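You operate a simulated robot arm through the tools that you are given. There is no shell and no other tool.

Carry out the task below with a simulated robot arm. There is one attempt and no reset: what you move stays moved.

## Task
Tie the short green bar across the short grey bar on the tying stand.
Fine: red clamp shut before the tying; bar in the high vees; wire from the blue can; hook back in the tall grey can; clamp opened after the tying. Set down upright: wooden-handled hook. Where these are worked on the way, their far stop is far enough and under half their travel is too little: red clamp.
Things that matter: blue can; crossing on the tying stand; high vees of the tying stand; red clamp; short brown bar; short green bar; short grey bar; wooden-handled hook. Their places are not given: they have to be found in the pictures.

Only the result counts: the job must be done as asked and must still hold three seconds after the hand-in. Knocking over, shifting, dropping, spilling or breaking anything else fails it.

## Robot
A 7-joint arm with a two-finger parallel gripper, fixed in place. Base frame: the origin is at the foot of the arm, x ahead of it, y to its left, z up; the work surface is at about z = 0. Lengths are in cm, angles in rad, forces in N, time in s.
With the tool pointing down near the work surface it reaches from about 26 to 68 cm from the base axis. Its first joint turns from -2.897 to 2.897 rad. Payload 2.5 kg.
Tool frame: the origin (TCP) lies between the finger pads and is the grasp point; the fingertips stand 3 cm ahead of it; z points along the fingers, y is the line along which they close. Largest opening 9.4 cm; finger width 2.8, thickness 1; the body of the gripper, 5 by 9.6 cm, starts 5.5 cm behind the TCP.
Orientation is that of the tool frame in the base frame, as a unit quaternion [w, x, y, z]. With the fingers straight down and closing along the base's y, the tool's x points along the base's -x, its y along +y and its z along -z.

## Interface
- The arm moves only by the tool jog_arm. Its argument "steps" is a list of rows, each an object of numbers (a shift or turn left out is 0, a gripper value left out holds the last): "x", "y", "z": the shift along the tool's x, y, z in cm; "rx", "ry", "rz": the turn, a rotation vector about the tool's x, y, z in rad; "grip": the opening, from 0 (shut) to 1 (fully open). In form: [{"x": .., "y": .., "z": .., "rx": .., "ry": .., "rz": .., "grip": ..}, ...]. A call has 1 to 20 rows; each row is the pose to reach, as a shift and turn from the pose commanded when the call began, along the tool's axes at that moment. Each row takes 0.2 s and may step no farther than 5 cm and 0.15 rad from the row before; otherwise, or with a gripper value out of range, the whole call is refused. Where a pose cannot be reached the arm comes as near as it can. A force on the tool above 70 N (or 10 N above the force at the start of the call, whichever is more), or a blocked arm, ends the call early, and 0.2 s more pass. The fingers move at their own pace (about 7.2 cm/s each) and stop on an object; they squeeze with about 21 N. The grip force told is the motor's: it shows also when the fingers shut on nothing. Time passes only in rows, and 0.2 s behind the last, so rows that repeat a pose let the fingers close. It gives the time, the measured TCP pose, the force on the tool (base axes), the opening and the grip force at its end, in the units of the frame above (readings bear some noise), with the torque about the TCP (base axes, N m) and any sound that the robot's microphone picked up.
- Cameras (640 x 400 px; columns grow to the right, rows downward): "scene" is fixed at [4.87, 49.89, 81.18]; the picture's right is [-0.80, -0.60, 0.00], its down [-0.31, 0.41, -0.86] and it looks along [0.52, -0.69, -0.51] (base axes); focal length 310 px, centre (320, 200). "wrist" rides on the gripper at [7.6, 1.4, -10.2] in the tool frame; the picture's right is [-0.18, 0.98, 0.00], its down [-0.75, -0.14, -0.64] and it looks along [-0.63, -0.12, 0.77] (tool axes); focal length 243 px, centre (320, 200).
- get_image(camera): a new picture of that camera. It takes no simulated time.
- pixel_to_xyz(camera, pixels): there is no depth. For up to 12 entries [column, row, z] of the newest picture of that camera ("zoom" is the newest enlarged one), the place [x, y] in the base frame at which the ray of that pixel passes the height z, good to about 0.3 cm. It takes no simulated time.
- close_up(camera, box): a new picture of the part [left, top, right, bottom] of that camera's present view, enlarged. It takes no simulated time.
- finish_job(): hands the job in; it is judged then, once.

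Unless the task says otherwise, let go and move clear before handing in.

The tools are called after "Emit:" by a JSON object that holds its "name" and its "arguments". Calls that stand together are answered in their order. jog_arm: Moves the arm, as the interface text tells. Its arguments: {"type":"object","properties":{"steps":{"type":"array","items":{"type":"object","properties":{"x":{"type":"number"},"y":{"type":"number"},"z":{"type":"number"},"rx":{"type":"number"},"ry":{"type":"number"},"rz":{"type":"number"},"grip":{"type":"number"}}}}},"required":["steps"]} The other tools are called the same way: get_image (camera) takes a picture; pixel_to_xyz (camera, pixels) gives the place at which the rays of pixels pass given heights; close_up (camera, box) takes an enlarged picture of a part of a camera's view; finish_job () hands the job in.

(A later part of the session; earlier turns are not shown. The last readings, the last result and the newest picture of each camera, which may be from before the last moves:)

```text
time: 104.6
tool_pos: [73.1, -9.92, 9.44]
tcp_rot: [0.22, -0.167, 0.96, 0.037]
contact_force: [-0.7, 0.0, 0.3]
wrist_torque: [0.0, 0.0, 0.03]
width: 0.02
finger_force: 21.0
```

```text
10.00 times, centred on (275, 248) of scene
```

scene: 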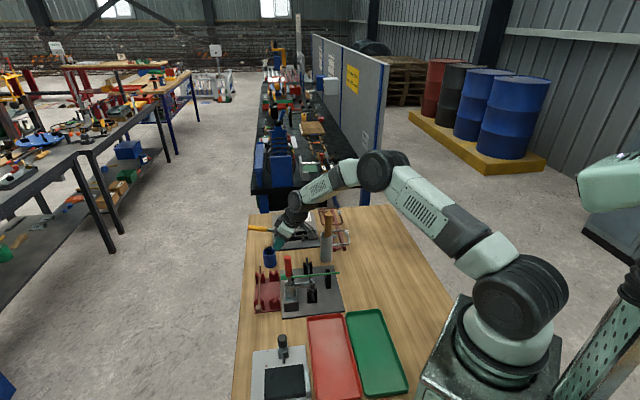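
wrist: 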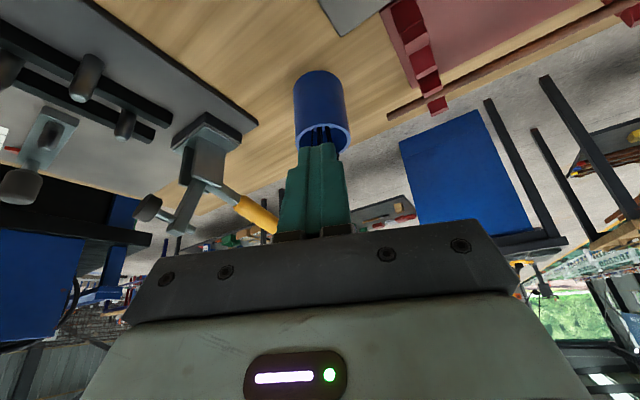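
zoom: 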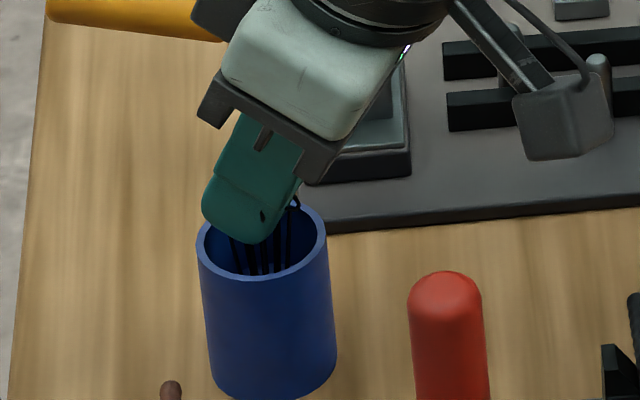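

Still empty. Only with the wider opening did the fingers touch the rim, so a narrow opening should fit inside the can mouth. I'll open just 0.8 cm and lower the grasp point to the ring height (z≈8.4).

Emit:
{"name": "jog_arm", "arguments": {"steps": [{"grip": 0.09}, {"x": 0.2, "y": -0.05, "z": 0.25}, {"x": 0.45, "y": -0.1, "z": 0.5}, {"x": 0.66, "y": -0.12, "z": 0.79}, {"x": 0.66, "y": -0.12, "z": 0.79}]}}

Emit:
{"name": "jog_arm", "arguments": {"steps": [{"grip": 0.0}, {"grip": 0.0}, {"grip": 0.0}, {"grip": 0.0}]}}

Emit:
{"name": "close_up", "arguments": {"camera": "scene", "box": [250, 228, 300, 268]}}

```text
time: 105.6
tool_pos: [73.09, -10.0, 9.32]
tcp_rot: [0.222, -0.166, 0.96, 0.039]
contact_force: [-4.8, -0.8, 7.2]
wrist_torque: [-0.05, 0.15, -0.02]
width: 0.77
finger_force: 0.1
stopped in row 4: the force on the tool passed its limit at 80 N (the readings are from after the stop); the commanded pose is now the measured one
```

```text
time: 106.6
tool_pos: [73.16, -9.99, 9.25]
tcp_rot: [0.223, -0.167, 0.96, 0.039]
contact_force: [2.7, -6.9, 10.3]
wrist_torque: [-0.24, -0.12, -0.06]
width: 0.0
finger_force: 21.0
```

```text
10.00 times, centred on (275, 248) of scene
```

zoom: 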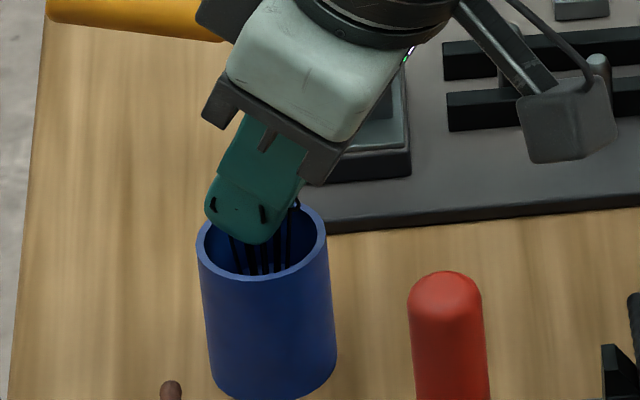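

The fingers stop hard on the can top at z≈9.3, so the grasp point is still 1 cm above the rings. I'll back off and tilt to 0.9 rad so it can come level with the rings.

Emit:
{"name": "jog_arm", "arguments": {"steps": [{"z": -1.0}, {"z": -2.5}, {"z": -4.0}, {"z": -4.0, "ry": -0.12}, {"z": -4.0, "ry": -0.24}, {"z": -4.0, "ry": -0.36}, {"z": -4.0, "ry": -0.45, "grip": 0.3}, {"z": -4.0, "ry": -0.45}]}}

Emit:
{"name": "get_image", "arguments": {"camera": "scene"}}

Emit:
{"name": "get_image", "arguments": {"camera": "wrist"}}

```text
time: 108.4
tool_pos: [71.52, -10.64, 12.82]
tcp_rot: [0.43, -0.154, 0.886, 0.076]
contact_force: [-0.3, 0.9, -0.8]
wrist_torque: [0.0, 0.01, -0.02]
width: 2.81
finger_force: 0.1
```

```text
taken
```

scene: 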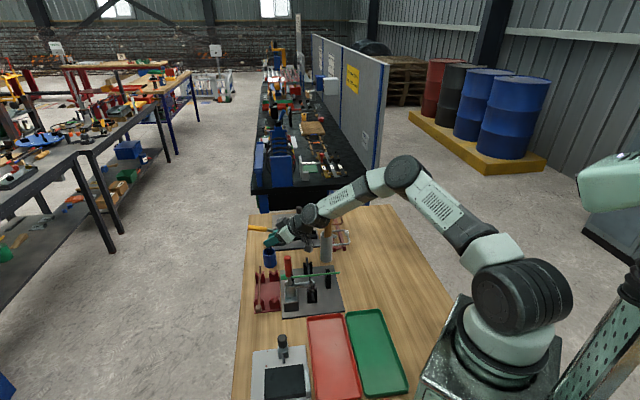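

```text
taken
```

wrist: 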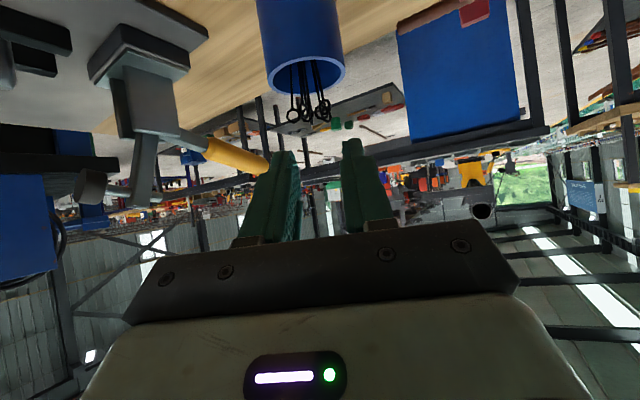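

The tilt is now 0.9 rad, but the wrist is low and near the hook's can. I'll zoom to check clearance to the wooden handle before moving on.

Emit:
{"name": "close_up", "arguments": {"camera": "scene", "box": [250, 180, 390, 280]}}

Emit:
{"name": "close_up", "arguments": {"camera": "wrist", "box": [240, 40, 400, 140]}}

```text
4.00 times, centred on (320, 230) of scene
```

zoom: 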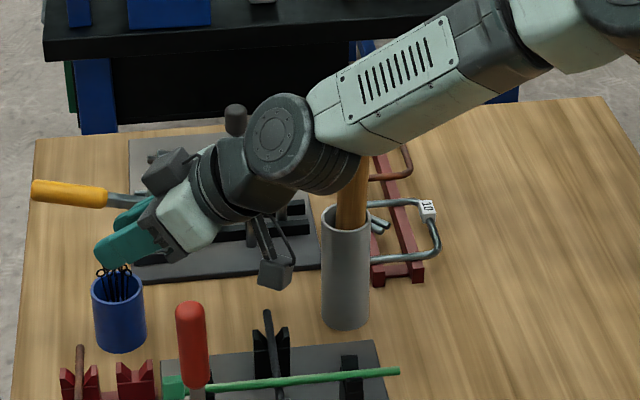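

```text
4.00 times, centred on (320, 90) of wrist
```

zoom: 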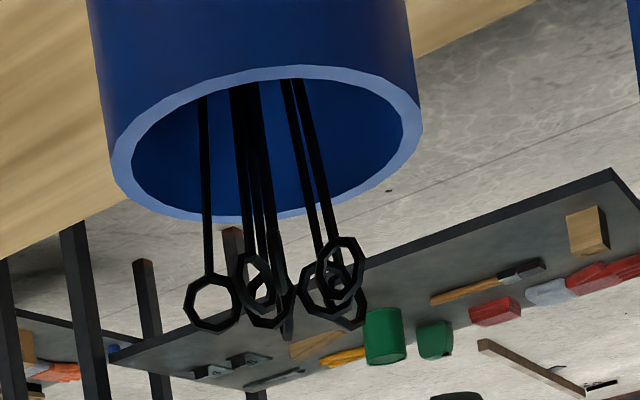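

The wrist passes within a few cm of the hook handle in this posture, so I'll return to 0.45 rad. The base readings suggest the can centre is nearer (74.0,-10.2), so my earlier descent may have hit the rim rather than a solid top.

Emit:
{"name": "jog_arm", "arguments": {"steps": [{"ry": 0.12}, {"ry": 0.24}, {"ry": 0.36}, {"ry": 0.454, "grip": 0.09}, {"ry": 0.454}]}}

Emit:
{"name": "get_image", "arguments": {"camera": "wrist"}}

Emit:
{"name": "close_up", "arguments": {"camera": "wrist", "box": [260, 60, 380, 200]}}

```text
time: 109.6
tool_pos: [71.43, -10.72, 12.78]
tcp_rot: [0.218, -0.167, 0.961, 0.04]
contact_force: [-0.9, 0.6, -0.1]
wrist_torque: [0.0, 0.0, 0.01]
width: 0.87
finger_force: 0.1
```

```text
taken
```

wrist: 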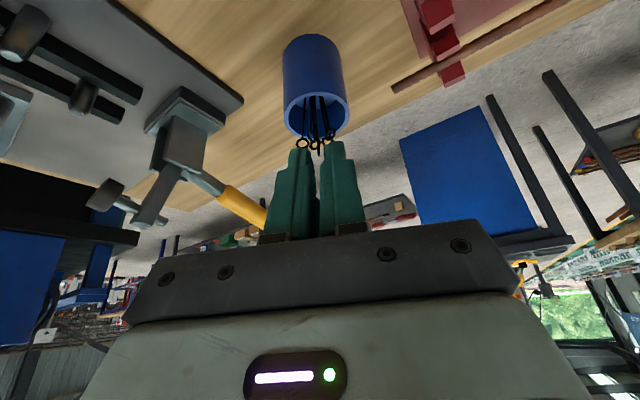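

```text
2.86 times, centred on (320, 130) of wrist
```

zoom: 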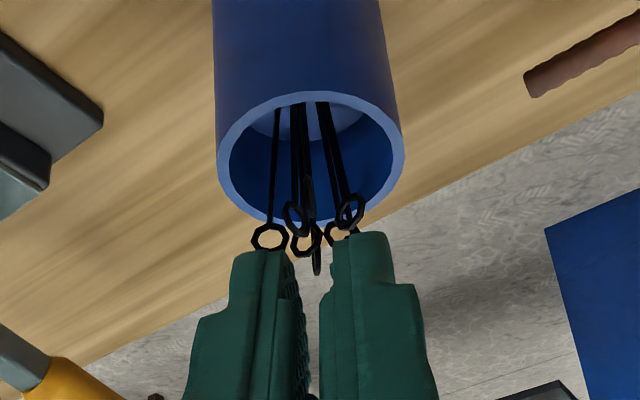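

The mouth centre projects between (73.2,-10.2) and (73.9,-10.2). I'll position over (73.7,-10.2) with the narrow opening and feel downward in small steps.

Emit:
{"name": "jog_arm", "arguments": {"steps": [{"x": -0.3, "y": -0.1, "z": 1.3}, {"x": -0.5, "y": -0.2, "z": 2.6}, {"x": -0.69, "y": -0.29, "z": 3.89}, {"x": -0.69, "y": -0.29, "z": 3.89}]}}

Emit:
{"name": "jog_arm", "arguments": {"steps": [{"x": 0.09, "z": 0.18}, {"x": 0.17, "z": 0.36}, {"x": 0.26, "z": 0.54}, {"x": 0.35, "z": 0.72}, {"x": 0.44, "z": 0.9}]}}

```text
time: 110.6
tool_pos: [73.66, -10.09, 9.53]
tcp_rot: [0.219, -0.167, 0.961, 0.039]
contact_force: [-0.1, 0.4, -0.1]
wrist_torque: [0.02, 0.03, 0.0]
width: 0.82
finger_force: 0.0
```

```text
time: 111.6
tool_pos: [73.67, -10.31, 9.29]
tcp_rot: [0.219, -0.166, 0.961, 0.04]
contact_force: [-8.9, 0.2, 11.0]
wrist_torque: [-0.03, 0.34, -0.02]
width: 0.68
finger_force: 0.0
stopped in row 5: the force on the tool passed its limit at 78 N (the readings are from after the stop); the commanded pose is now the measured one
```

It stops at the same height here, so the can top is effectively solid. I'll lift slightly and close at this exact spot, closest to the ring cluster so far.

Emit:
{"name": "jog_arm", "arguments": {"steps": [{"z": -0.1, "grip": 0.2}, {"z": -0.1, "grip": 0.2}, {"z": -0.1, "grip": 0.0}, {"z": -0.1}, {"z": -0.1}, {"z": -0.1}, {"z": -0.1}]}}

Emit:
{"name": "close_up", "arguments": {"camera": "scene", "box": [250, 228, 300, 268]}}

Emit:
{"name": "jog_arm", "arguments": {"steps": [{"z": -1.5}, {"z": -3}, {"z": -4.5}, {"z": -4.5}]}}

Emit:
{"name": "close_up", "arguments": {"camera": "scene", "box": [250, 228, 300, 268]}}

```text
time: 113.2
tool_pos: [73.87, -10.26, 9.38]
tcp_rot: [0.22, -0.166, 0.96, 0.039]
contact_force: [0.4, -8.6, 7.1]
wrist_torque: [-0.28, 0.01, -0.03]
width: 0.0
finger_force: 21.3
```

```text
10.00 times, centred on (275, 248) of scene
```

zoom: 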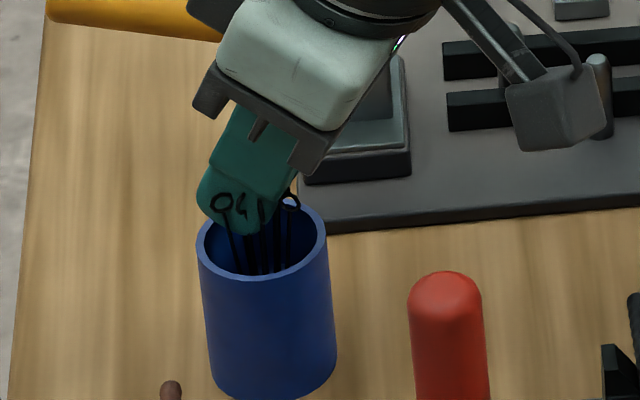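

```text
time: 114.2
tool_pos: [71.88, -10.89, 13.31]
tcp_rot: [0.219, -0.167, 0.96, 0.04]
contact_force: [-0.1, -0.9, -0.5]
wrist_torque: [-0.01, 0.0, -0.03]
width: 0.02
finger_force: 20.7
```

```text
10.00 times, centred on (275, 248) of scene
```

zoom: 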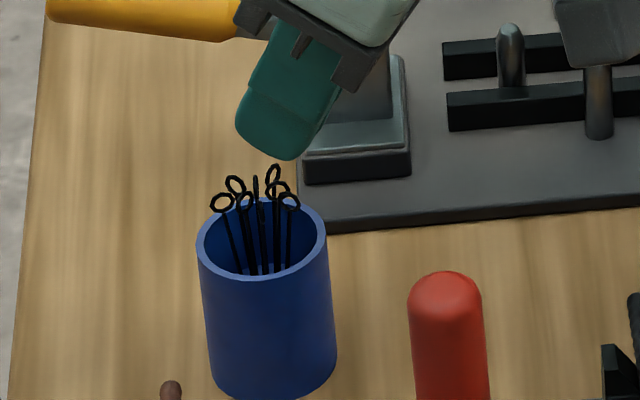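

The rings draw in front of the fingers and nothing attaches to a bare gripper, so the rings are probably meant to be caught with the hook. I'll leave the can, straighten the tool, and go look at the wooden-handled hook in its grey can.

Emit:
{"name": "jog_arm", "arguments": {"steps": [{"x": 1.2, "y": 0.6, "z": -3.9}, {"x": 2.4, "y": 1.2, "z": -7.8, "ry": 0.11}, {"x": 3.6, "y": 1.8, "z": -11.7, "ry": 0.22}, {"x": 4.8, "y": 2.4, "z": -15.6, "ry": 0.34}, {"x": 5.95, "y": 2.9, "z": -19.5, "ry": 0.448}, {"x": 5.95, "y": 2.9, "z": -19.5, "ry": 0.448}]}}

Emit:
{"name": "get_image", "arguments": {"camera": "wrist"}}

Emit:
{"name": "close_up", "arguments": {"camera": "scene", "box": [300, 195, 360, 275]}}

```text
time: 115.6
tool_pos: [57.7, -13.06, 28.45]
tcp_rot: [0.0, -0.171, 0.985, 0.002]
contact_force: [-0.1, 0.2, -0.5]
wrist_torque: [0.01, 0.01, 0.02]
width: 0.0
finger_force: 20.8
```

```text
taken
```

wrist: 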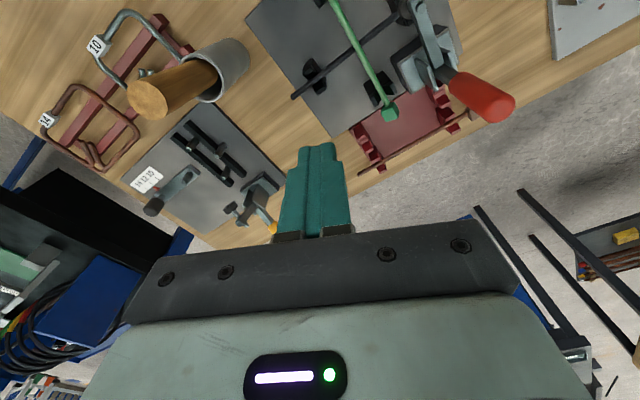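

```text
5.00 times, centred on (330, 235) of scene
```

zoom: 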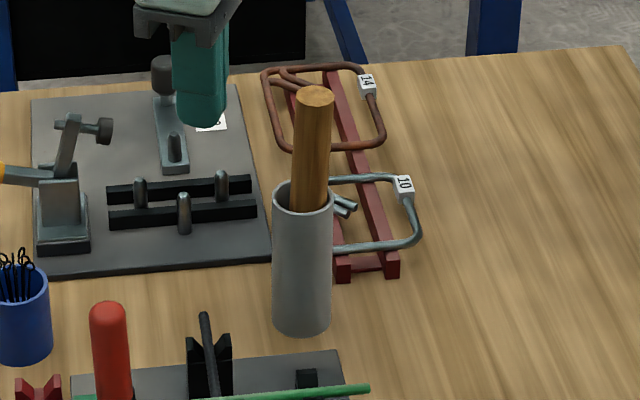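

The handle top is at wrist (148,98) and scene (329,214.4). I'll triangulate the handle top, its point at the rim, and the can.

Emit:
{"name": "pixel_to_xyz", "arguments": {"camera": "wrist", "pixels": [[149, 98, 19], [149, 98, 20.5], [149, 98, 22], [207, 78, 11.5], [222, 72, 11.5], [232, 45, 0]]}}

Emit:
{"name": "pixel_to_xyz", "arguments": {"camera": "scene", "pixels": [[329, 214.4, 19], [329, 214.4, 20.5], [329, 214.4, 22], [327.6, 236, 11.5], [326.6, 235, 11.5], [326.6, 260, 0]]}}

Emit:
{"name": "close_up", "arguments": {"camera": "wrist", "box": [110, 20, 260, 130]}}

```text
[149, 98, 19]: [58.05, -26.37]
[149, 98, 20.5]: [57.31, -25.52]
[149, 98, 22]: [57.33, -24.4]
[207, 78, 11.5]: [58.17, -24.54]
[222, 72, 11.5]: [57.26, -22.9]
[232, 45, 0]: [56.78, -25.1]
```

```text
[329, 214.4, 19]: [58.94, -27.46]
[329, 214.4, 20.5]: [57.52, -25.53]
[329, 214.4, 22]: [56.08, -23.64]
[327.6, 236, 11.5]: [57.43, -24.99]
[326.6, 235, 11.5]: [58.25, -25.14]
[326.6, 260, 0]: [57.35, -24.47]
```

```text
3.64 times, centred on (185, 75) of wrist
```

zoom: 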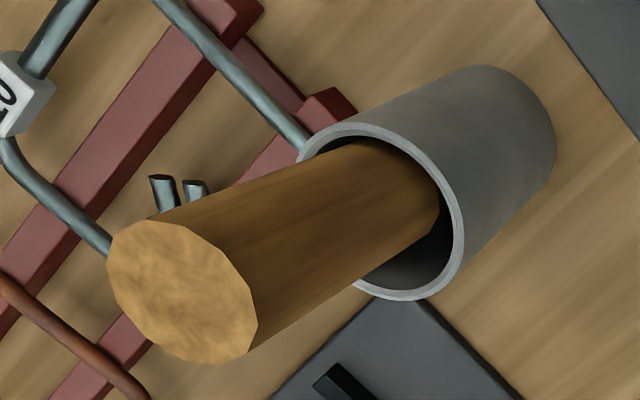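

The handle top is at about (57.4,-25.5,20.5), nearly vertical and 2.4 cm thick. I'll move above it with the fingers open.

Emit:
{"name": "jog_arm", "arguments": {"steps": [{"x": 1.5, "y": -3.8, "grip": 0.55}, {"x": 3, "y": -7.7}, {"x": 4.4, "y": -11.5}, {"x": 4.4, "y": -11.5}]}}

Emit:
{"name": "get_image", "arguments": {"camera": "wrist"}}

Emit:
{"name": "close_up", "arguments": {"camera": "scene", "box": [280, 170, 370, 270]}}

```text
time: 116.6
tool_pos: [57.49, -25.03, 28.1]
tcp_rot: [0.001, -0.171, 0.985, 0.002]
contact_force: [-0.1, -0.1, -1.1]
wrist_torque: [-0.02, 0.02, -0.02]
width: 5.17
finger_force: 0.1
```

```text
taken
```

wrist: 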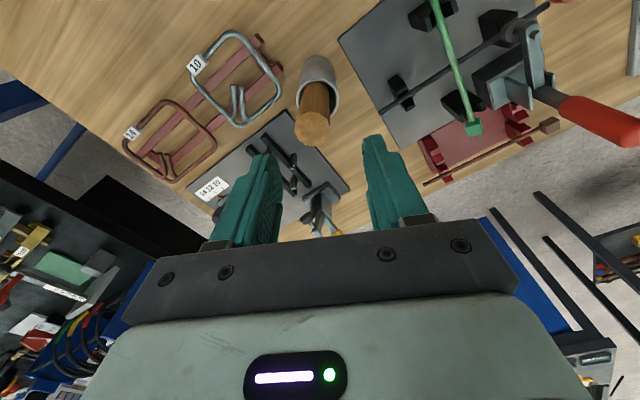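

```text
4.00 times, centred on (325, 220) of scene
```

zoom: 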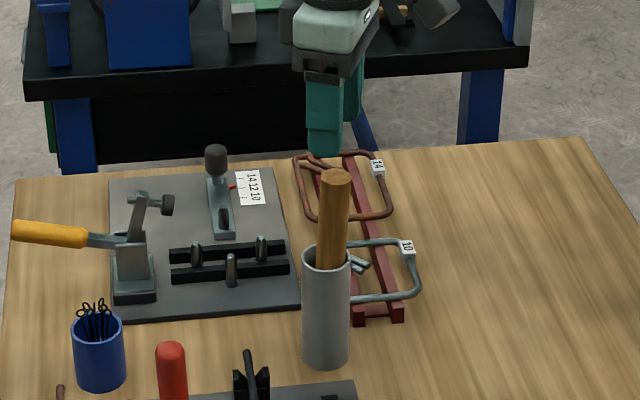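

The handle top is at wrist (312,128), 0.6 cm to tool -y of the axis. I'll correct that, descend to z≈17.5 and grip the handle.

Emit:
{"name": "jog_arm", "arguments": {"steps": [{"y": -0.55, "z": 2}, {"y": -0.55, "z": 5}, {"y": -0.55, "z": 8}, {"y": -0.55, "z": 10.5}, {"y": -0.55, "z": 10.5}]}}

Emit:
{"name": "get_image", "arguments": {"camera": "wrist"}}

Emit:
{"name": "close_up", "arguments": {"camera": "scene", "box": [280, 170, 370, 270]}}

```text
time: 117.8
tool_pos: [57.89, -25.78, 17.72]
tcp_rot: [0.0, -0.171, 0.985, 0.001]
contact_force: [0.1, -0.3, -1.1]
wrist_torque: [0.0, -0.02, -0.01]
width: 5.17
finger_force: 0.0
```

```text
taken
```

wrist: 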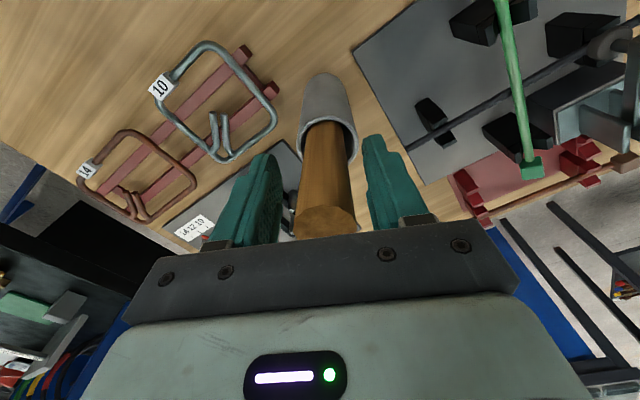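

```text
4.00 times, centred on (325, 220) of scene
```

zoom: 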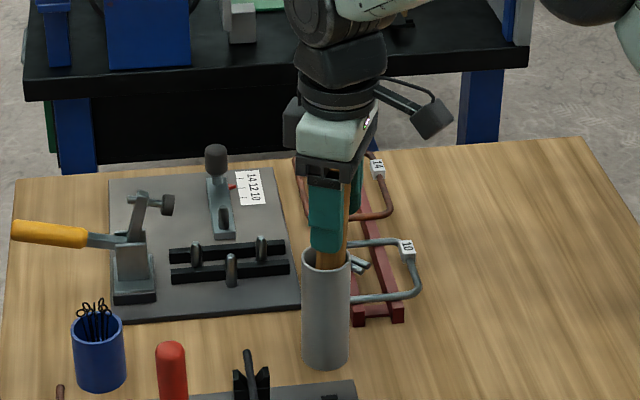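

The handle is between the fingers, about 0.3 cm to tool +y. I'll centre and close on it.

Emit:
{"name": "jog_arm", "arguments": {"steps": [{"y": 0.3}, {"y": 0.3, "grip": 0.0}, {"y": 0.3}, {"y": 0.3}, {"y": 0.3}]}}

Emit:
{"name": "jog_arm", "arguments": {"steps": [{"z": -1}, {"z": -3}, {"z": -6}, {"z": -9}, {"z": -12}, {"z": -15}, {"z": -18}, {"z": -20}, {"z": -20}]}}

Emit:
{"name": "get_image", "arguments": {"camera": "wrist"}}

Emit:
{"name": "get_image", "arguments": {"camera": "scene"}}

```text
time: 119.0
tool_pos: [57.66, -25.41, 17.71]
tcp_rot: [0.001, -0.171, 0.985, 0.002]
contact_force: [-0.3, 1.2, 0.9]
wrist_torque: [0.14, 0.15, 0.0]
width: 2.71
finger_force: 20.9
```

```text
time: 121.0
tool_pos: [57.72, -25.62, 37.81]
tcp_rot: [0.0, -0.172, 0.985, 0.002]
contact_force: [-0.5, 0.3, -0.6]
wrist_torque: [0.0, -0.01, 0.0]
width: 2.74
finger_force: 21.1
```

```text
taken
```

wrist: 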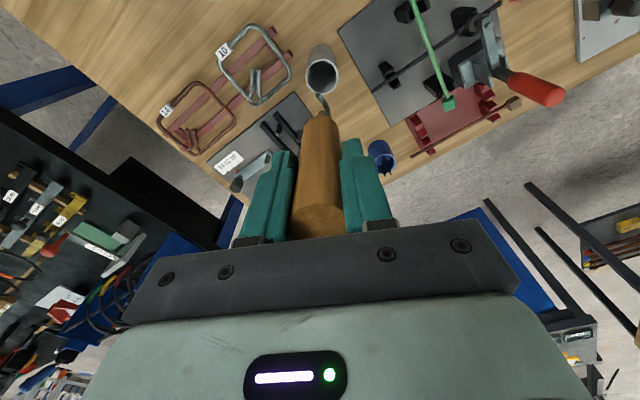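

```text
taken
```

scene: 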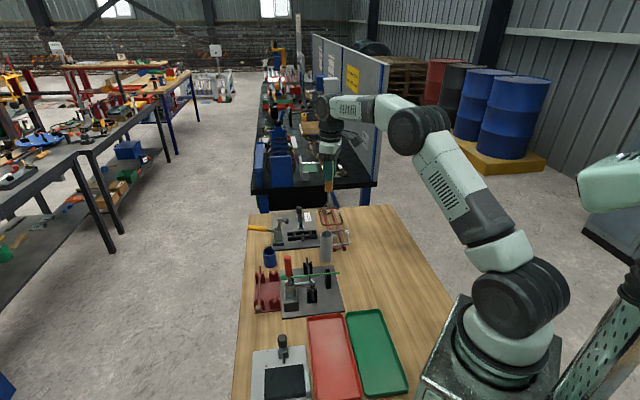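

The hook is lifted out, with a dark metal tip visible at wrist (323,105). I'll zoom in to measure its length and shape.

Emit:
{"name": "close_up", "arguments": {"camera": "scene", "box": [300, 140, 360, 220]}}

Emit:
{"name": "close_up", "arguments": {"camera": "wrist", "box": [280, 60, 380, 170]}}

```text
5.00 times, centred on (330, 180) of scene
```

zoom: 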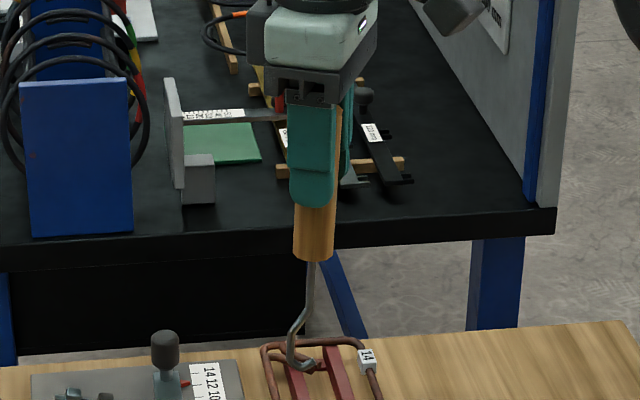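

```text
3.64 times, centred on (330, 115) of wrist
```

zoom: 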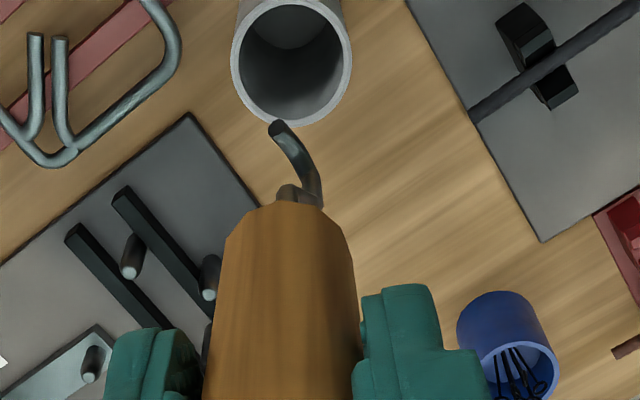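

The hook is about 17 cm long below the grasp point, cranked, with its upturned tip near the tool axis. I'll carry it toward the blue can with a 0.3 rad tilt, keeping well inside reach, to catch a ring with its tip.

Emit:
{"name": "jog_arm", "arguments": {"steps": [{"x": -1, "y": 1, "z": 2}, {"x": -2.5, "y": 2.5, "z": 4}, {"x": -4, "y": 4, "z": 6}, {"x": -5.5, "y": 5.8, "z": 8, "ry": -0.1}, {"x": -7, "y": 7.5, "z": 8, "ry": -0.2}, {"x": -8.5, "y": 8.5, "z": 8, "ry": -0.3}, {"x": -8.5, "y": 8.5, "z": 8, "ry": -0.3}]}}

Emit:
{"name": "get_image", "arguments": {"camera": "wrist"}}

Emit:
{"name": "close_up", "arguments": {"camera": "scene", "box": [240, 170, 340, 270]}}

```text
time: 122.6
tool_pos: [62.76, -14.54, 29.73]
tcp_rot: [0.148, -0.17, 0.974, 0.028]
contact_force: [-0.7, 0.3, -0.7]
wrist_torque: [0.0, 0.03, 0.04]
width: 2.72
finger_force: 21.0
```

```text
taken
```

wrist: 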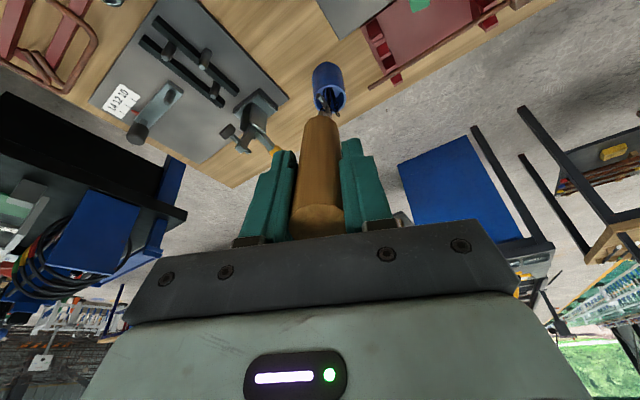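

```text
4.00 times, centred on (290, 220) of scene
```

zoom: 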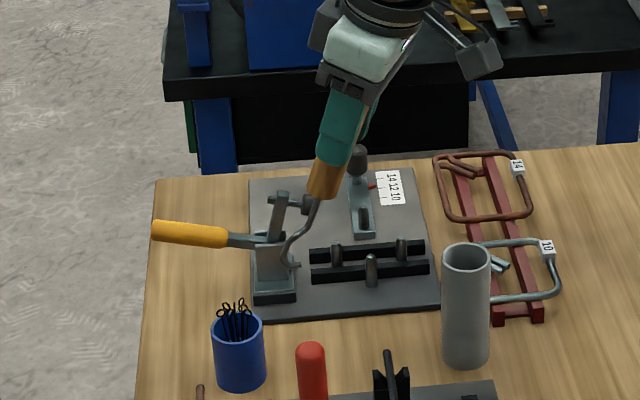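

The hook tip projects to about (67.3,-12.9,14.2), matching the scene at zoom (295,264). I'll bring the tip into the ring cluster at (73,-10,8.3).

Emit:
{"name": "jog_arm", "arguments": {"steps": [{"x": -1.5, "y": 0.3, "z": 2.2}, {"x": -3, "y": 0.55, "z": 4.5}, {"x": -4.33, "y": 0.78, "z": 6.5}, {"x": -4.33, "y": 0.78, "z": 7.5}, {"x": -4.33, "y": 0.78, "z": 7.5}]}}

Emit:
{"name": "get_image", "arguments": {"camera": "wrist"}}

Emit:
{"name": "close_up", "arguments": {"camera": "scene", "box": [245, 225, 295, 270]}}

Emit:
{"name": "close_up", "arguments": {"camera": "wrist", "box": [280, 50, 380, 150]}}

```text
time: 123.8
tool_pos: [68.58, -11.68, 24.01]
tcp_rot: [0.147, -0.17, 0.974, 0.028]
contact_force: [0.0, -0.2, -0.9]
wrist_torque: [0.01, -0.03, 0.02]
width: 2.75
finger_force: 20.8
```

```text
taken
```

wrist: 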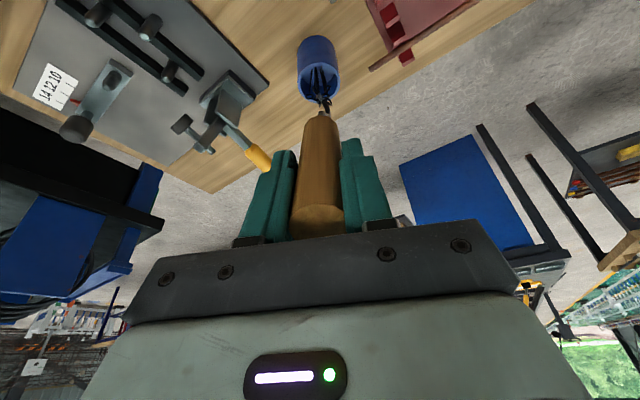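

```text
8.89 times, centred on (270, 248) of scene
```

zoom: 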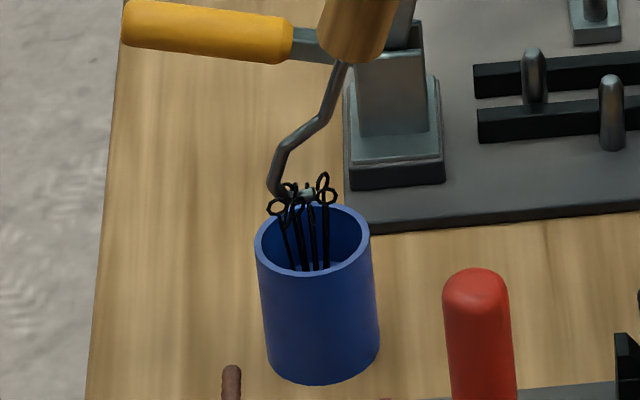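

```text
4.00 times, centred on (330, 100) of wrist
```

zoom: 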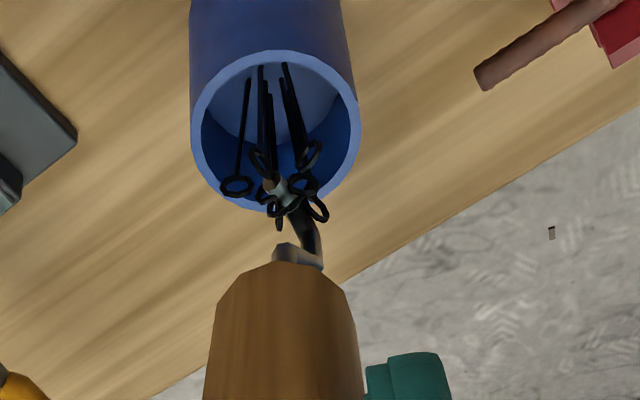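

The hook tip sits among the rings at wrist-zoom (280,188). I'll lift it gently and look for a wire coming along.

Emit:
{"name": "jog_arm", "arguments": {"steps": [{"x": -0.3, "z": -0.9}, {"x": -0.9, "z": -2.8}, {"x": -1.5, "z": -4.8}, {"x": -1.5, "z": -4.8}]}}

Emit:
{"name": "close_up", "arguments": {"camera": "scene", "box": [245, 215, 295, 260]}}

Emit:
{"name": "close_up", "arguments": {"camera": "wrist", "box": [280, 50, 380, 150]}}

```text
time: 124.8
tool_pos: [68.51, -11.62, 28.98]
tcp_rot: [0.148, -0.169, 0.974, 0.028]
contact_force: [-0.8, 0.5, -0.7]
wrist_torque: [-0.03, 0.0, 0.04]
width: 2.76
finger_force: 21.5
```

```text
8.89 times, centred on (270, 238) of scene
```

zoom: 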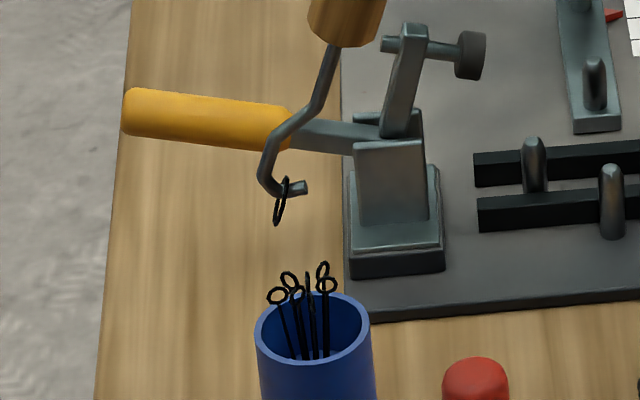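

```text
4.00 times, centred on (330, 100) of wrist
```

zoom: 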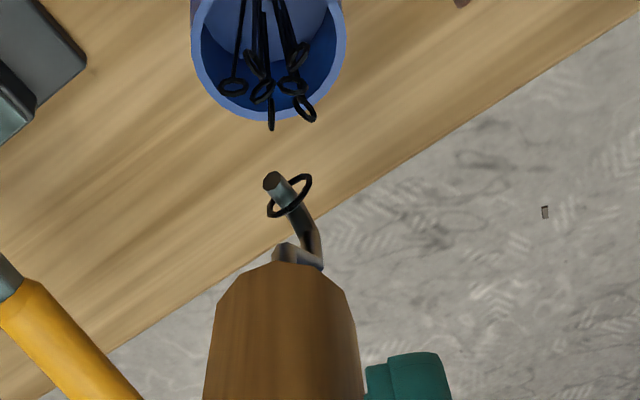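

A wire ring now hangs on the hook tip at scene-zoom (283,200), so this is how a wire is taken. I'll retreat smoothly, straighten the tool, and carry it toward the crossing.

Emit:
{"name": "jog_arm", "arguments": {"steps": [{"x": 1.2, "y": 0.6, "z": -0.9}, {"x": 2.4, "y": 1.3, "z": -1.7}, {"x": 3.6, "y": 2.0, "z": -2.6}, {"x": 5.0, "y": 2.7, "z": -3.5, "ry": 0.07}, {"x": 6.3, "y": 3.4, "z": -4.4, "ry": 0.15}, {"x": 7.5, "y": 4.1, "z": -5.2, "ry": 0.22}, {"x": 8.66, "y": 4.7, "z": -5.8, "ry": 0.298}, {"x": 8.66, "y": 4.7, "z": -5.8, "ry": 0.298}]}}

Emit:
{"name": "get_image", "arguments": {"camera": "wrist"}}

Emit:
{"name": "close_up", "arguments": {"camera": "scene", "box": [260, 180, 360, 290]}}

Emit:
{"name": "close_up", "arguments": {"camera": "wrist", "box": [280, 50, 380, 150]}}

```text
time: 126.6
tool_pos: [57.5, -10.68, 31.92]
tcp_rot: [0.0, -0.171, 0.985, 0.002]
contact_force: [0.8, -0.4, -0.3]
wrist_torque: [0.0, 0.0, 0.0]
width: 2.76
finger_force: 20.8
```

```text
taken
```

wrist: 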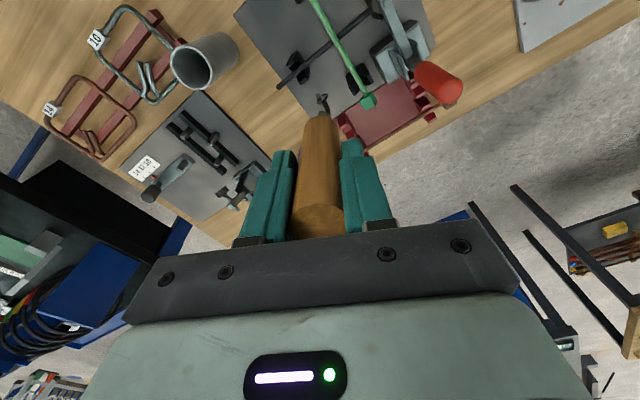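

```text
3.64 times, centred on (310, 235) of scene
```

zoom: 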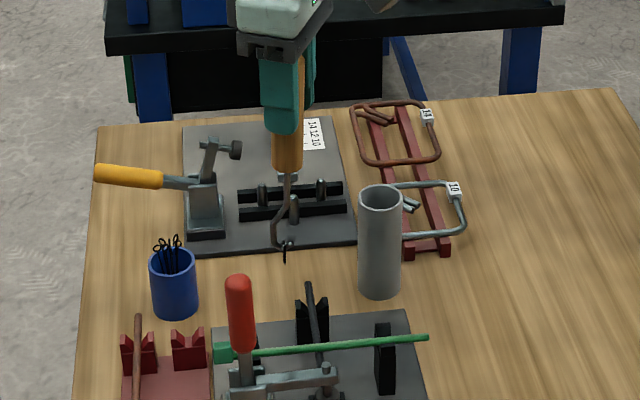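

```text
4.00 times, centred on (330, 100) of wrist
```

zoom: 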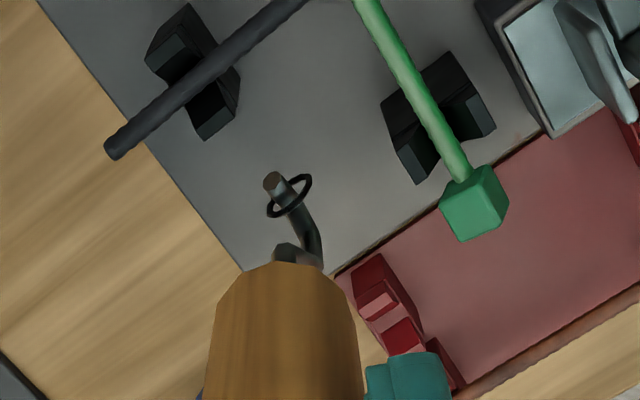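

The ring stays fixed on the hook. Before tying I want as much turning range as possible, so I'll first rotate the tool here, high up, to θ≈-155° and see whether that is reachable.

Emit:
{"name": "jog_arm", "arguments": {"steps": [{"rz": -0.14}, {"rz": -0.28}, {"rz": -0.42}, {"rz": -0.56}, {"rz": -0.7}, {"rz": -0.84}, {"rz": -0.98}, {"rz": -1.12}, {"rz": -1.26}, {"rz": -1.4}, {"rz": -1.54}, {"rz": -1.68}, {"rz": -1.82}, {"rz": -1.96}, {"rz": -2.1}, {"rz": -2.24}, {"rz": -2.38}, {"rz": -2.38}]}}

Emit:
{"name": "get_image", "arguments": {"camera": "wrist"}}

```text
time: 130.4
tool_pos: [57.61, -10.63, 31.96]
tcp_rot: [-0.002, 0.978, -0.207, 0.001]
contact_force: [-0.7, -0.7, -1.8]
wrist_torque: [0.01, 0.03, -0.04]
width: 2.75
finger_force: 21.2
```

```text
taken
```

wrist: 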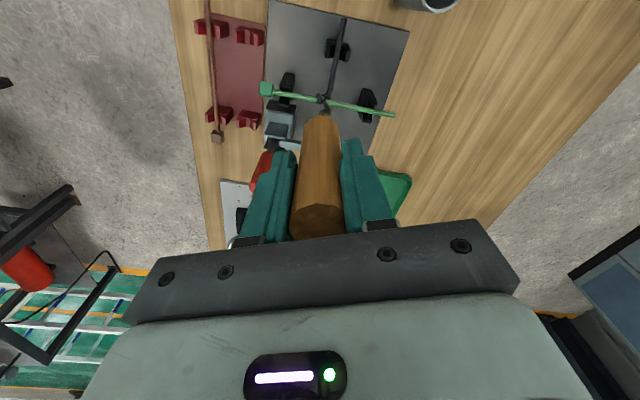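

θ=-156° is fine. I'll push a bit further to find where the wrist range ends.

Emit:
{"name": "jog_arm", "arguments": {"steps": [{"rz": -0.14}, {"rz": -0.28}, {"rz": -0.42}, {"rz": -0.56}, {"rz": -0.7}, {"rz": -0.7}]}}

```text
time: 131.8
tool_pos: [57.52, -10.53, 31.93]
tcp_rot: [0.0, 0.99, 0.14, 0.002]
contact_force: [0.4, -0.5, -0.4]
wrist_torque: [0.02, -0.01, 0.0]
width: 2.71
finger_force: 20.8
```

Still reachable at θ≈-196°. I'll continue a bit more to find the end.

Emit:
{"name": "jog_arm", "arguments": {"steps": [{"rz": -0.14}, {"rz": -0.28}, {"rz": -0.42}, {"rz": -0.56}, {"rz": -0.7}, {"rz": -0.84}, {"rz": -0.98}, {"rz": -0.98}]}}

```text
time: 133.6
tool_pos: [40.9, -1.74, 33.27]
tcp_rot: [0.007, 0.857, 0.515, 0.008]
contact_force: [-0.2, 0.8, -1.0]
wrist_torque: [-0.01, -0.02, -0.01]
width: 2.74
finger_force: 20.7
out of reach, approached as far as the arm can: row 2, 3, 4, 5, 6, 7, 8
```

The wrist limit lies near θ≈-200°; past it the arm swung to (41,-2) but touched nothing. I'll rotate back and return to above the stand.

Emit:
{"name": "jog_arm", "arguments": {"steps": [{"rz": 0.14, "y": 1}, {"rz": 0.28, "y": 3}, {"rz": 0.42, "y": 5.5}, {"rz": 0.56, "y": 8}, {"rz": 0.7, "y": 11}, {"rz": 0.84, "y": 14}, {"rz": 0.95, "y": 16.5}, {"rz": 0.95, "y": 18.8}, {"rz": 0.95, "y": 18.8}]}}

Emit:
{"name": "get_image", "arguments": {"camera": "wrist"}}

Emit:
{"name": "get_image", "arguments": {"camera": "scene"}}

```text
time: 135.6
tool_pos: [57.69, -10.6, 33.74]
tcp_rot: [0.001, 0.998, 0.066, 0.011]
contact_force: [0.0, 0.6, -0.9]
wrist_torque: [0.03, 0.0, 0.0]
width: 2.74
finger_force: 21.4
```

```text
taken
```

wrist: 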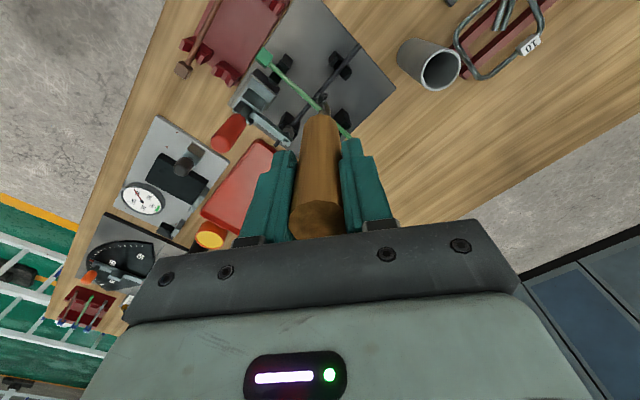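

```text
taken
```

scene: 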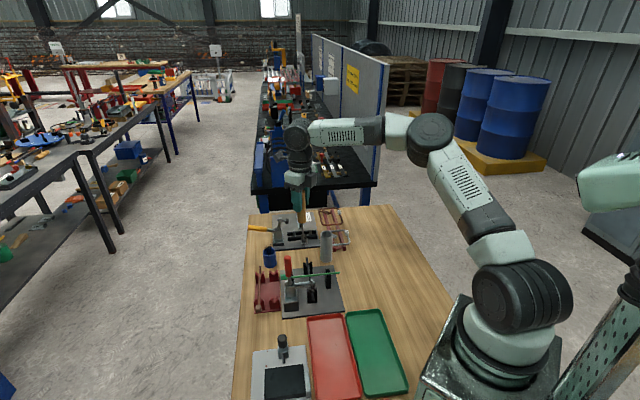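

Back at θ≈-188° above the stand with the ring still on the hook. I'll zoom in to locate the crossing relative to the hook tip.

Emit:
{"name": "close_up", "arguments": {"camera": "wrist", "box": [240, 30, 400, 160]}}

Emit:
{"name": "pixel_to_xyz", "arguments": {"camera": "wrist", "pixels": [[265, 55, 6.5], [347, 135, 6.5], [360, 45, 5.6], [287, 135, 5.6]]}}

Emit:
{"name": "close_up", "arguments": {"camera": "scene", "box": [265, 245, 345, 310]}}

```text
3.08 times, centred on (320, 95) of wrist
```

zoom: 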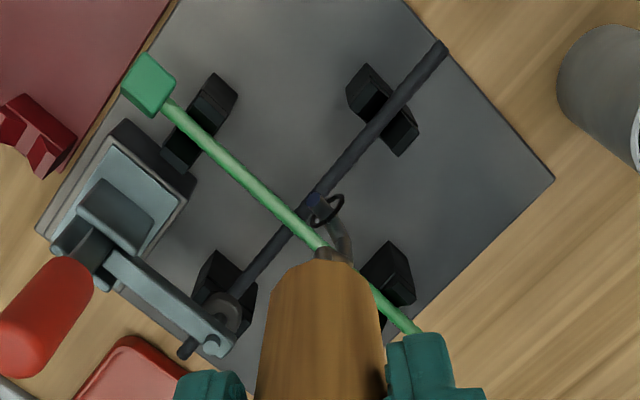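

```text
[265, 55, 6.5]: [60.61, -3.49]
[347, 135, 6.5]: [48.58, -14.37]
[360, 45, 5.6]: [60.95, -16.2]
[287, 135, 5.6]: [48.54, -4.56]
```

```text
6.15 times, centred on (305, 278) of scene
```

zoom: 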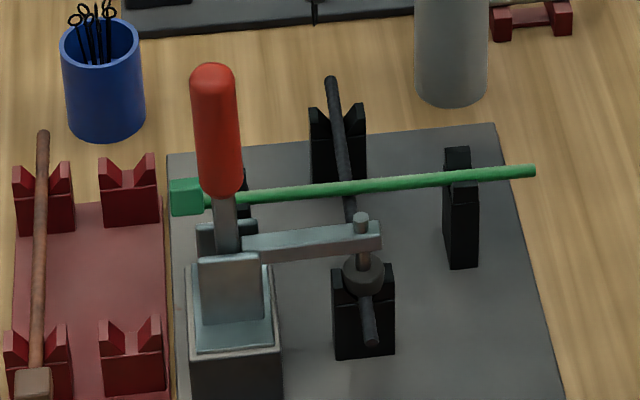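

The crossing is at zoom (298,215), about 4 cm from under the hook. I'll move over (53.2,-9.3) and lower to z≈28 to refine the alignment.

Emit:
{"name": "jog_arm", "arguments": {"steps": [{"x": -1.5, "y": -0.6, "z": 1.5}, {"x": -3, "y": -1.3, "z": 3}, {"x": -4.29, "y": -1.88, "z": 4.5}, {"x": -4.29, "y": -1.88, "z": 5.7}, {"x": -4.29, "y": -1.88, "z": 5.7}]}}

Emit:
{"name": "get_image", "arguments": {"camera": "wrist"}}

Emit:
{"name": "close_up", "arguments": {"camera": "wrist", "box": [260, 50, 380, 150]}}

Emit:
{"name": "close_up", "arguments": {"camera": "scene", "box": [275, 235, 345, 300]}}

```text
time: 136.8
tool_pos: [53.25, -9.12, 27.84]
tcp_rot: [0.002, 0.998, 0.065, 0.011]
contact_force: [1.5, -0.1, -1.1]
wrist_torque: [-0.02, 0.01, -0.03]
width: 2.77
finger_force: 21.3
```

```text
taken
```

wrist: 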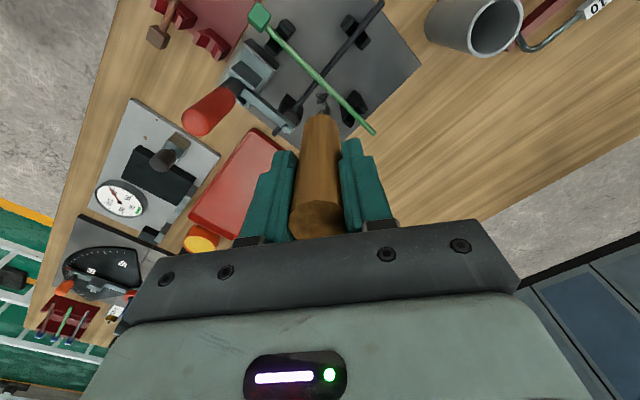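

```text
4.00 times, centred on (320, 100) of wrist
```

zoom: 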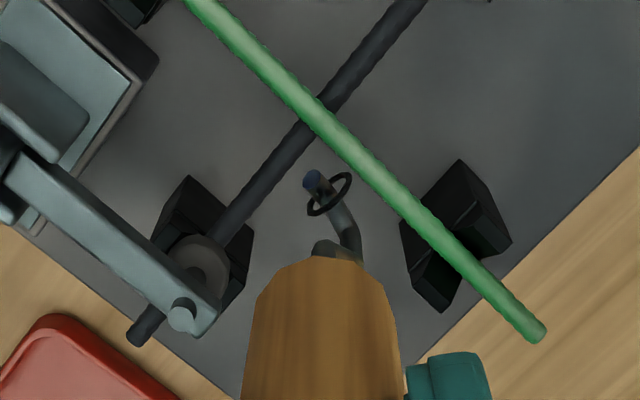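

```text
6.15 times, centred on (310, 268) of scene
```

zoom: 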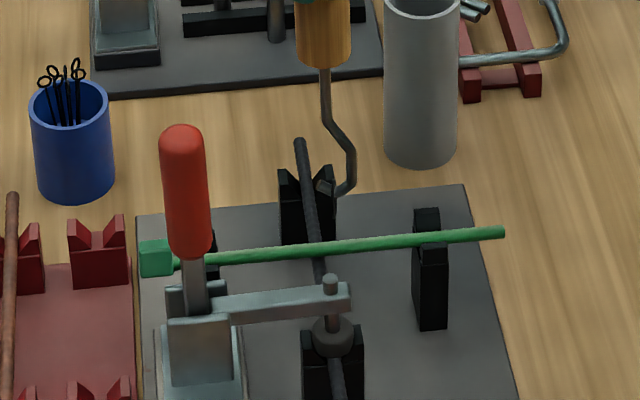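

The crossing lies within 0.2 cm of the tool axis, and the hook bottom is about 3 cm above the green bar in the scene. I'll lower 2 cm and check the gap.

Emit:
{"name": "jog_arm", "arguments": {"steps": [{"x": 0.1, "z": 0.7}, {"x": 0.2, "z": 1.4}, {"x": 0.2, "z": 2.0}, {"x": 0.2, "z": 2.0}]}}

Emit:
{"name": "close_up", "arguments": {"camera": "scene", "box": [290, 245, 335, 285]}}

Emit:
{"name": "close_up", "arguments": {"camera": "wrist", "box": [260, 50, 380, 150]}}

```text
time: 137.8
tool_pos: [53.57, -9.08, 25.89]
tcp_rot: [0.002, 0.998, 0.065, 0.011]
contact_force: [-0.8, 0.0, -0.5]
wrist_torque: [-0.02, 0.02, 0.0]
width: 2.75
finger_force: 21.1
```

```text
10.00 times, centred on (312, 265) of scene
```

zoom: 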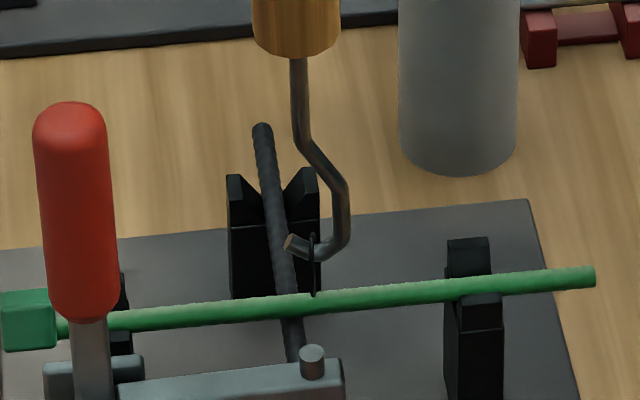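

```text
4.00 times, centred on (320, 100) of wrist
```

zoom: 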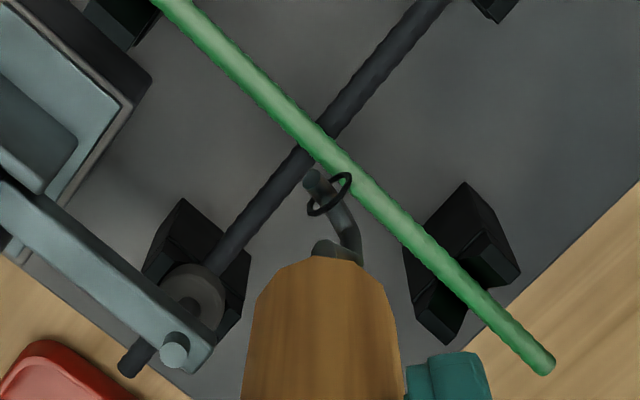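

The hook bottom is about 1.7 cm above the green bar and the axis is within 0.4 cm of the crossing. I'll lower 0.9 cm and begin turning the hook slowly.

Emit:
{"name": "jog_arm", "arguments": {"steps": [{"x": -0.2, "z": 0.3}, {"x": -0.2, "z": 0.6}, {"x": -0.2, "z": 0.9}, {"x": -0.2, "z": 0.9, "rz": 0.1}, {"x": -0.2, "z": 0.9, "rz": 0.2}, {"x": -0.2, "z": 0.9, "rz": 0.3}, {"x": -0.2, "z": 0.9, "rz": 0.4}, {"x": -0.2, "z": 0.9, "rz": 0.5}, {"x": -0.2, "z": 0.9, "rz": 0.6}, {"x": -0.2, "z": 0.9, "rz": 0.6}]}}

Emit:
{"name": "close_up", "arguments": {"camera": "scene", "box": [290, 245, 335, 285]}}

Emit:
{"name": "close_up", "arguments": {"camera": "wrist", "box": [260, 50, 380, 150]}}

```text
time: 140.0
tool_pos: [53.38, -9.27, 24.93]
tcp_rot: [-0.002, 0.973, -0.232, 0.011]
contact_force: [-0.2, -0.6, -1.3]
wrist_torque: [-0.01, 0.0, 0.0]
width: 2.7
finger_force: 21.2
```

```text
10.00 times, centred on (312, 265) of scene
```

zoom: 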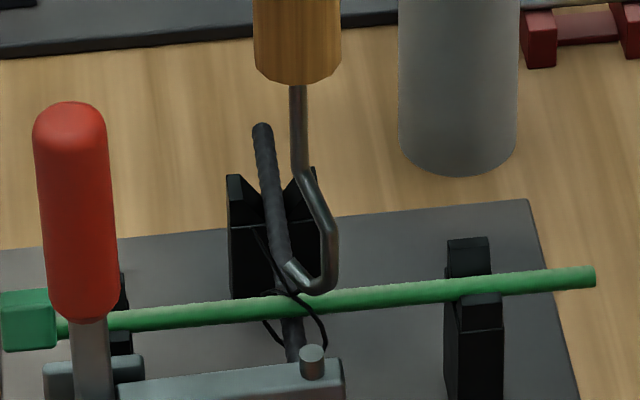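

```text
4.00 times, centred on (320, 100) of wrist
```

zoom: 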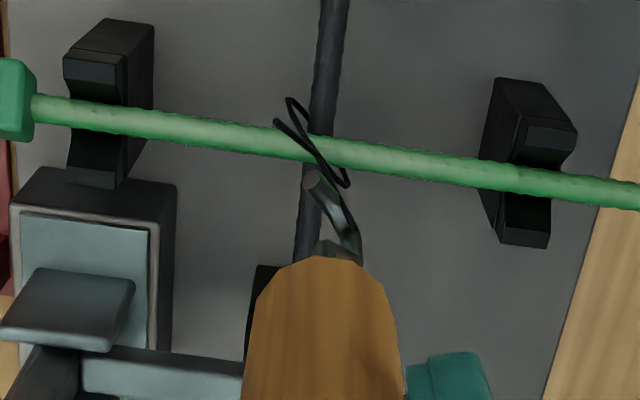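

The wire has passed from the hook to a loop around the crossing. I'll keep turning the hook in the same direction, holding position.

Emit:
{"name": "jog_arm", "arguments": {"steps": [{"rz": 0.14}, {"rz": 0.28}, {"rz": 0.42}, {"rz": 0.56}, {"rz": 0.7}, {"rz": 0.84}, {"rz": 0.98}, {"rz": 1.12}, {"rz": 1.26}, {"rz": 1.4}, {"rz": 1.54}, {"rz": 1.68}, {"rz": 1.82}, {"rz": 1.96}, {"rz": 2.1}, {"rz": 2.1}]}}

Emit:
{"name": "close_up", "arguments": {"camera": "scene", "box": [290, 245, 335, 285]}}

Emit:
{"name": "close_up", "arguments": {"camera": "wrist", "box": [260, 50, 380, 150]}}

```text
time: 143.4
tool_pos: [53.43, -9.18, 25.06]
tcp_rot: [0.01, -0.282, 0.959, -0.004]
contact_force: [-0.3, 0.0, -1.9]
wrist_torque: [0.03, -0.03, 0.02]
width: 2.76
finger_force: 20.9
```

```text
10.00 times, centred on (312, 265) of scene
```

zoom: 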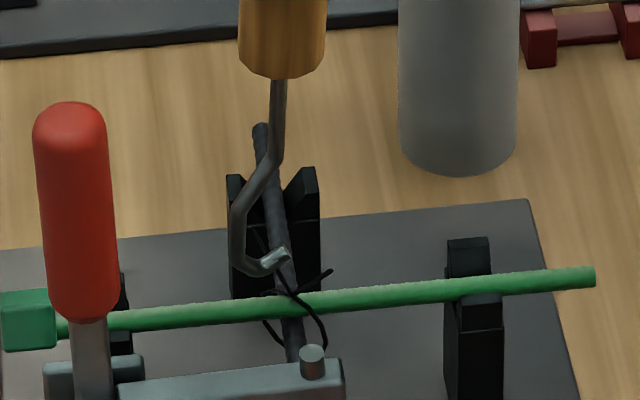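

```text
4.00 times, centred on (320, 100) of wrist
```

zoom: 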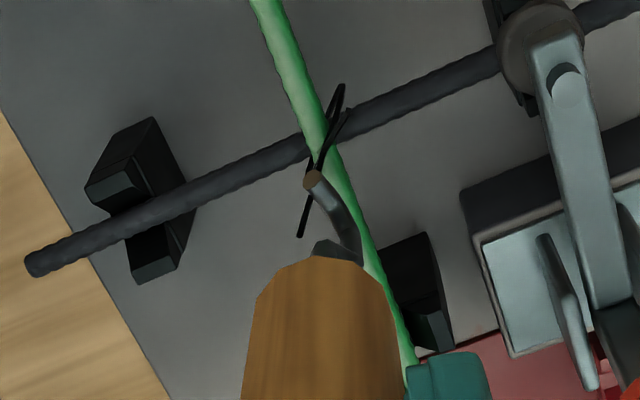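

The wire loop stays around the crossing, but I see no twist yet; the hook tip is still about 1.8 cm above it. I'll look closer at the wire.

Emit:
{"name": "close_up", "arguments": {"camera": "scene", "box": [300, 262, 322, 284]}}

Emit:
{"name": "close_up", "arguments": {"camera": "wrist", "box": [295, 60, 345, 115]}}

```text
16.00 times, centred on (311, 273) of scene
```

zoom: 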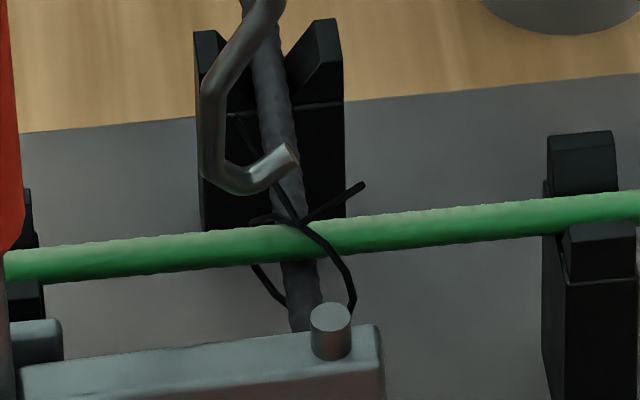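

```text
7.27 times, centred on (320, 88) of wrist
```

zoom: 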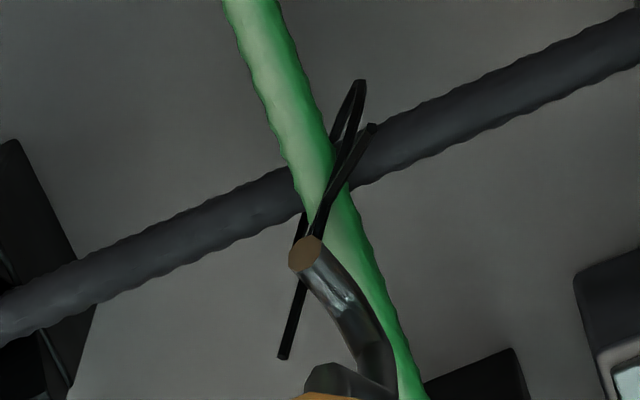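

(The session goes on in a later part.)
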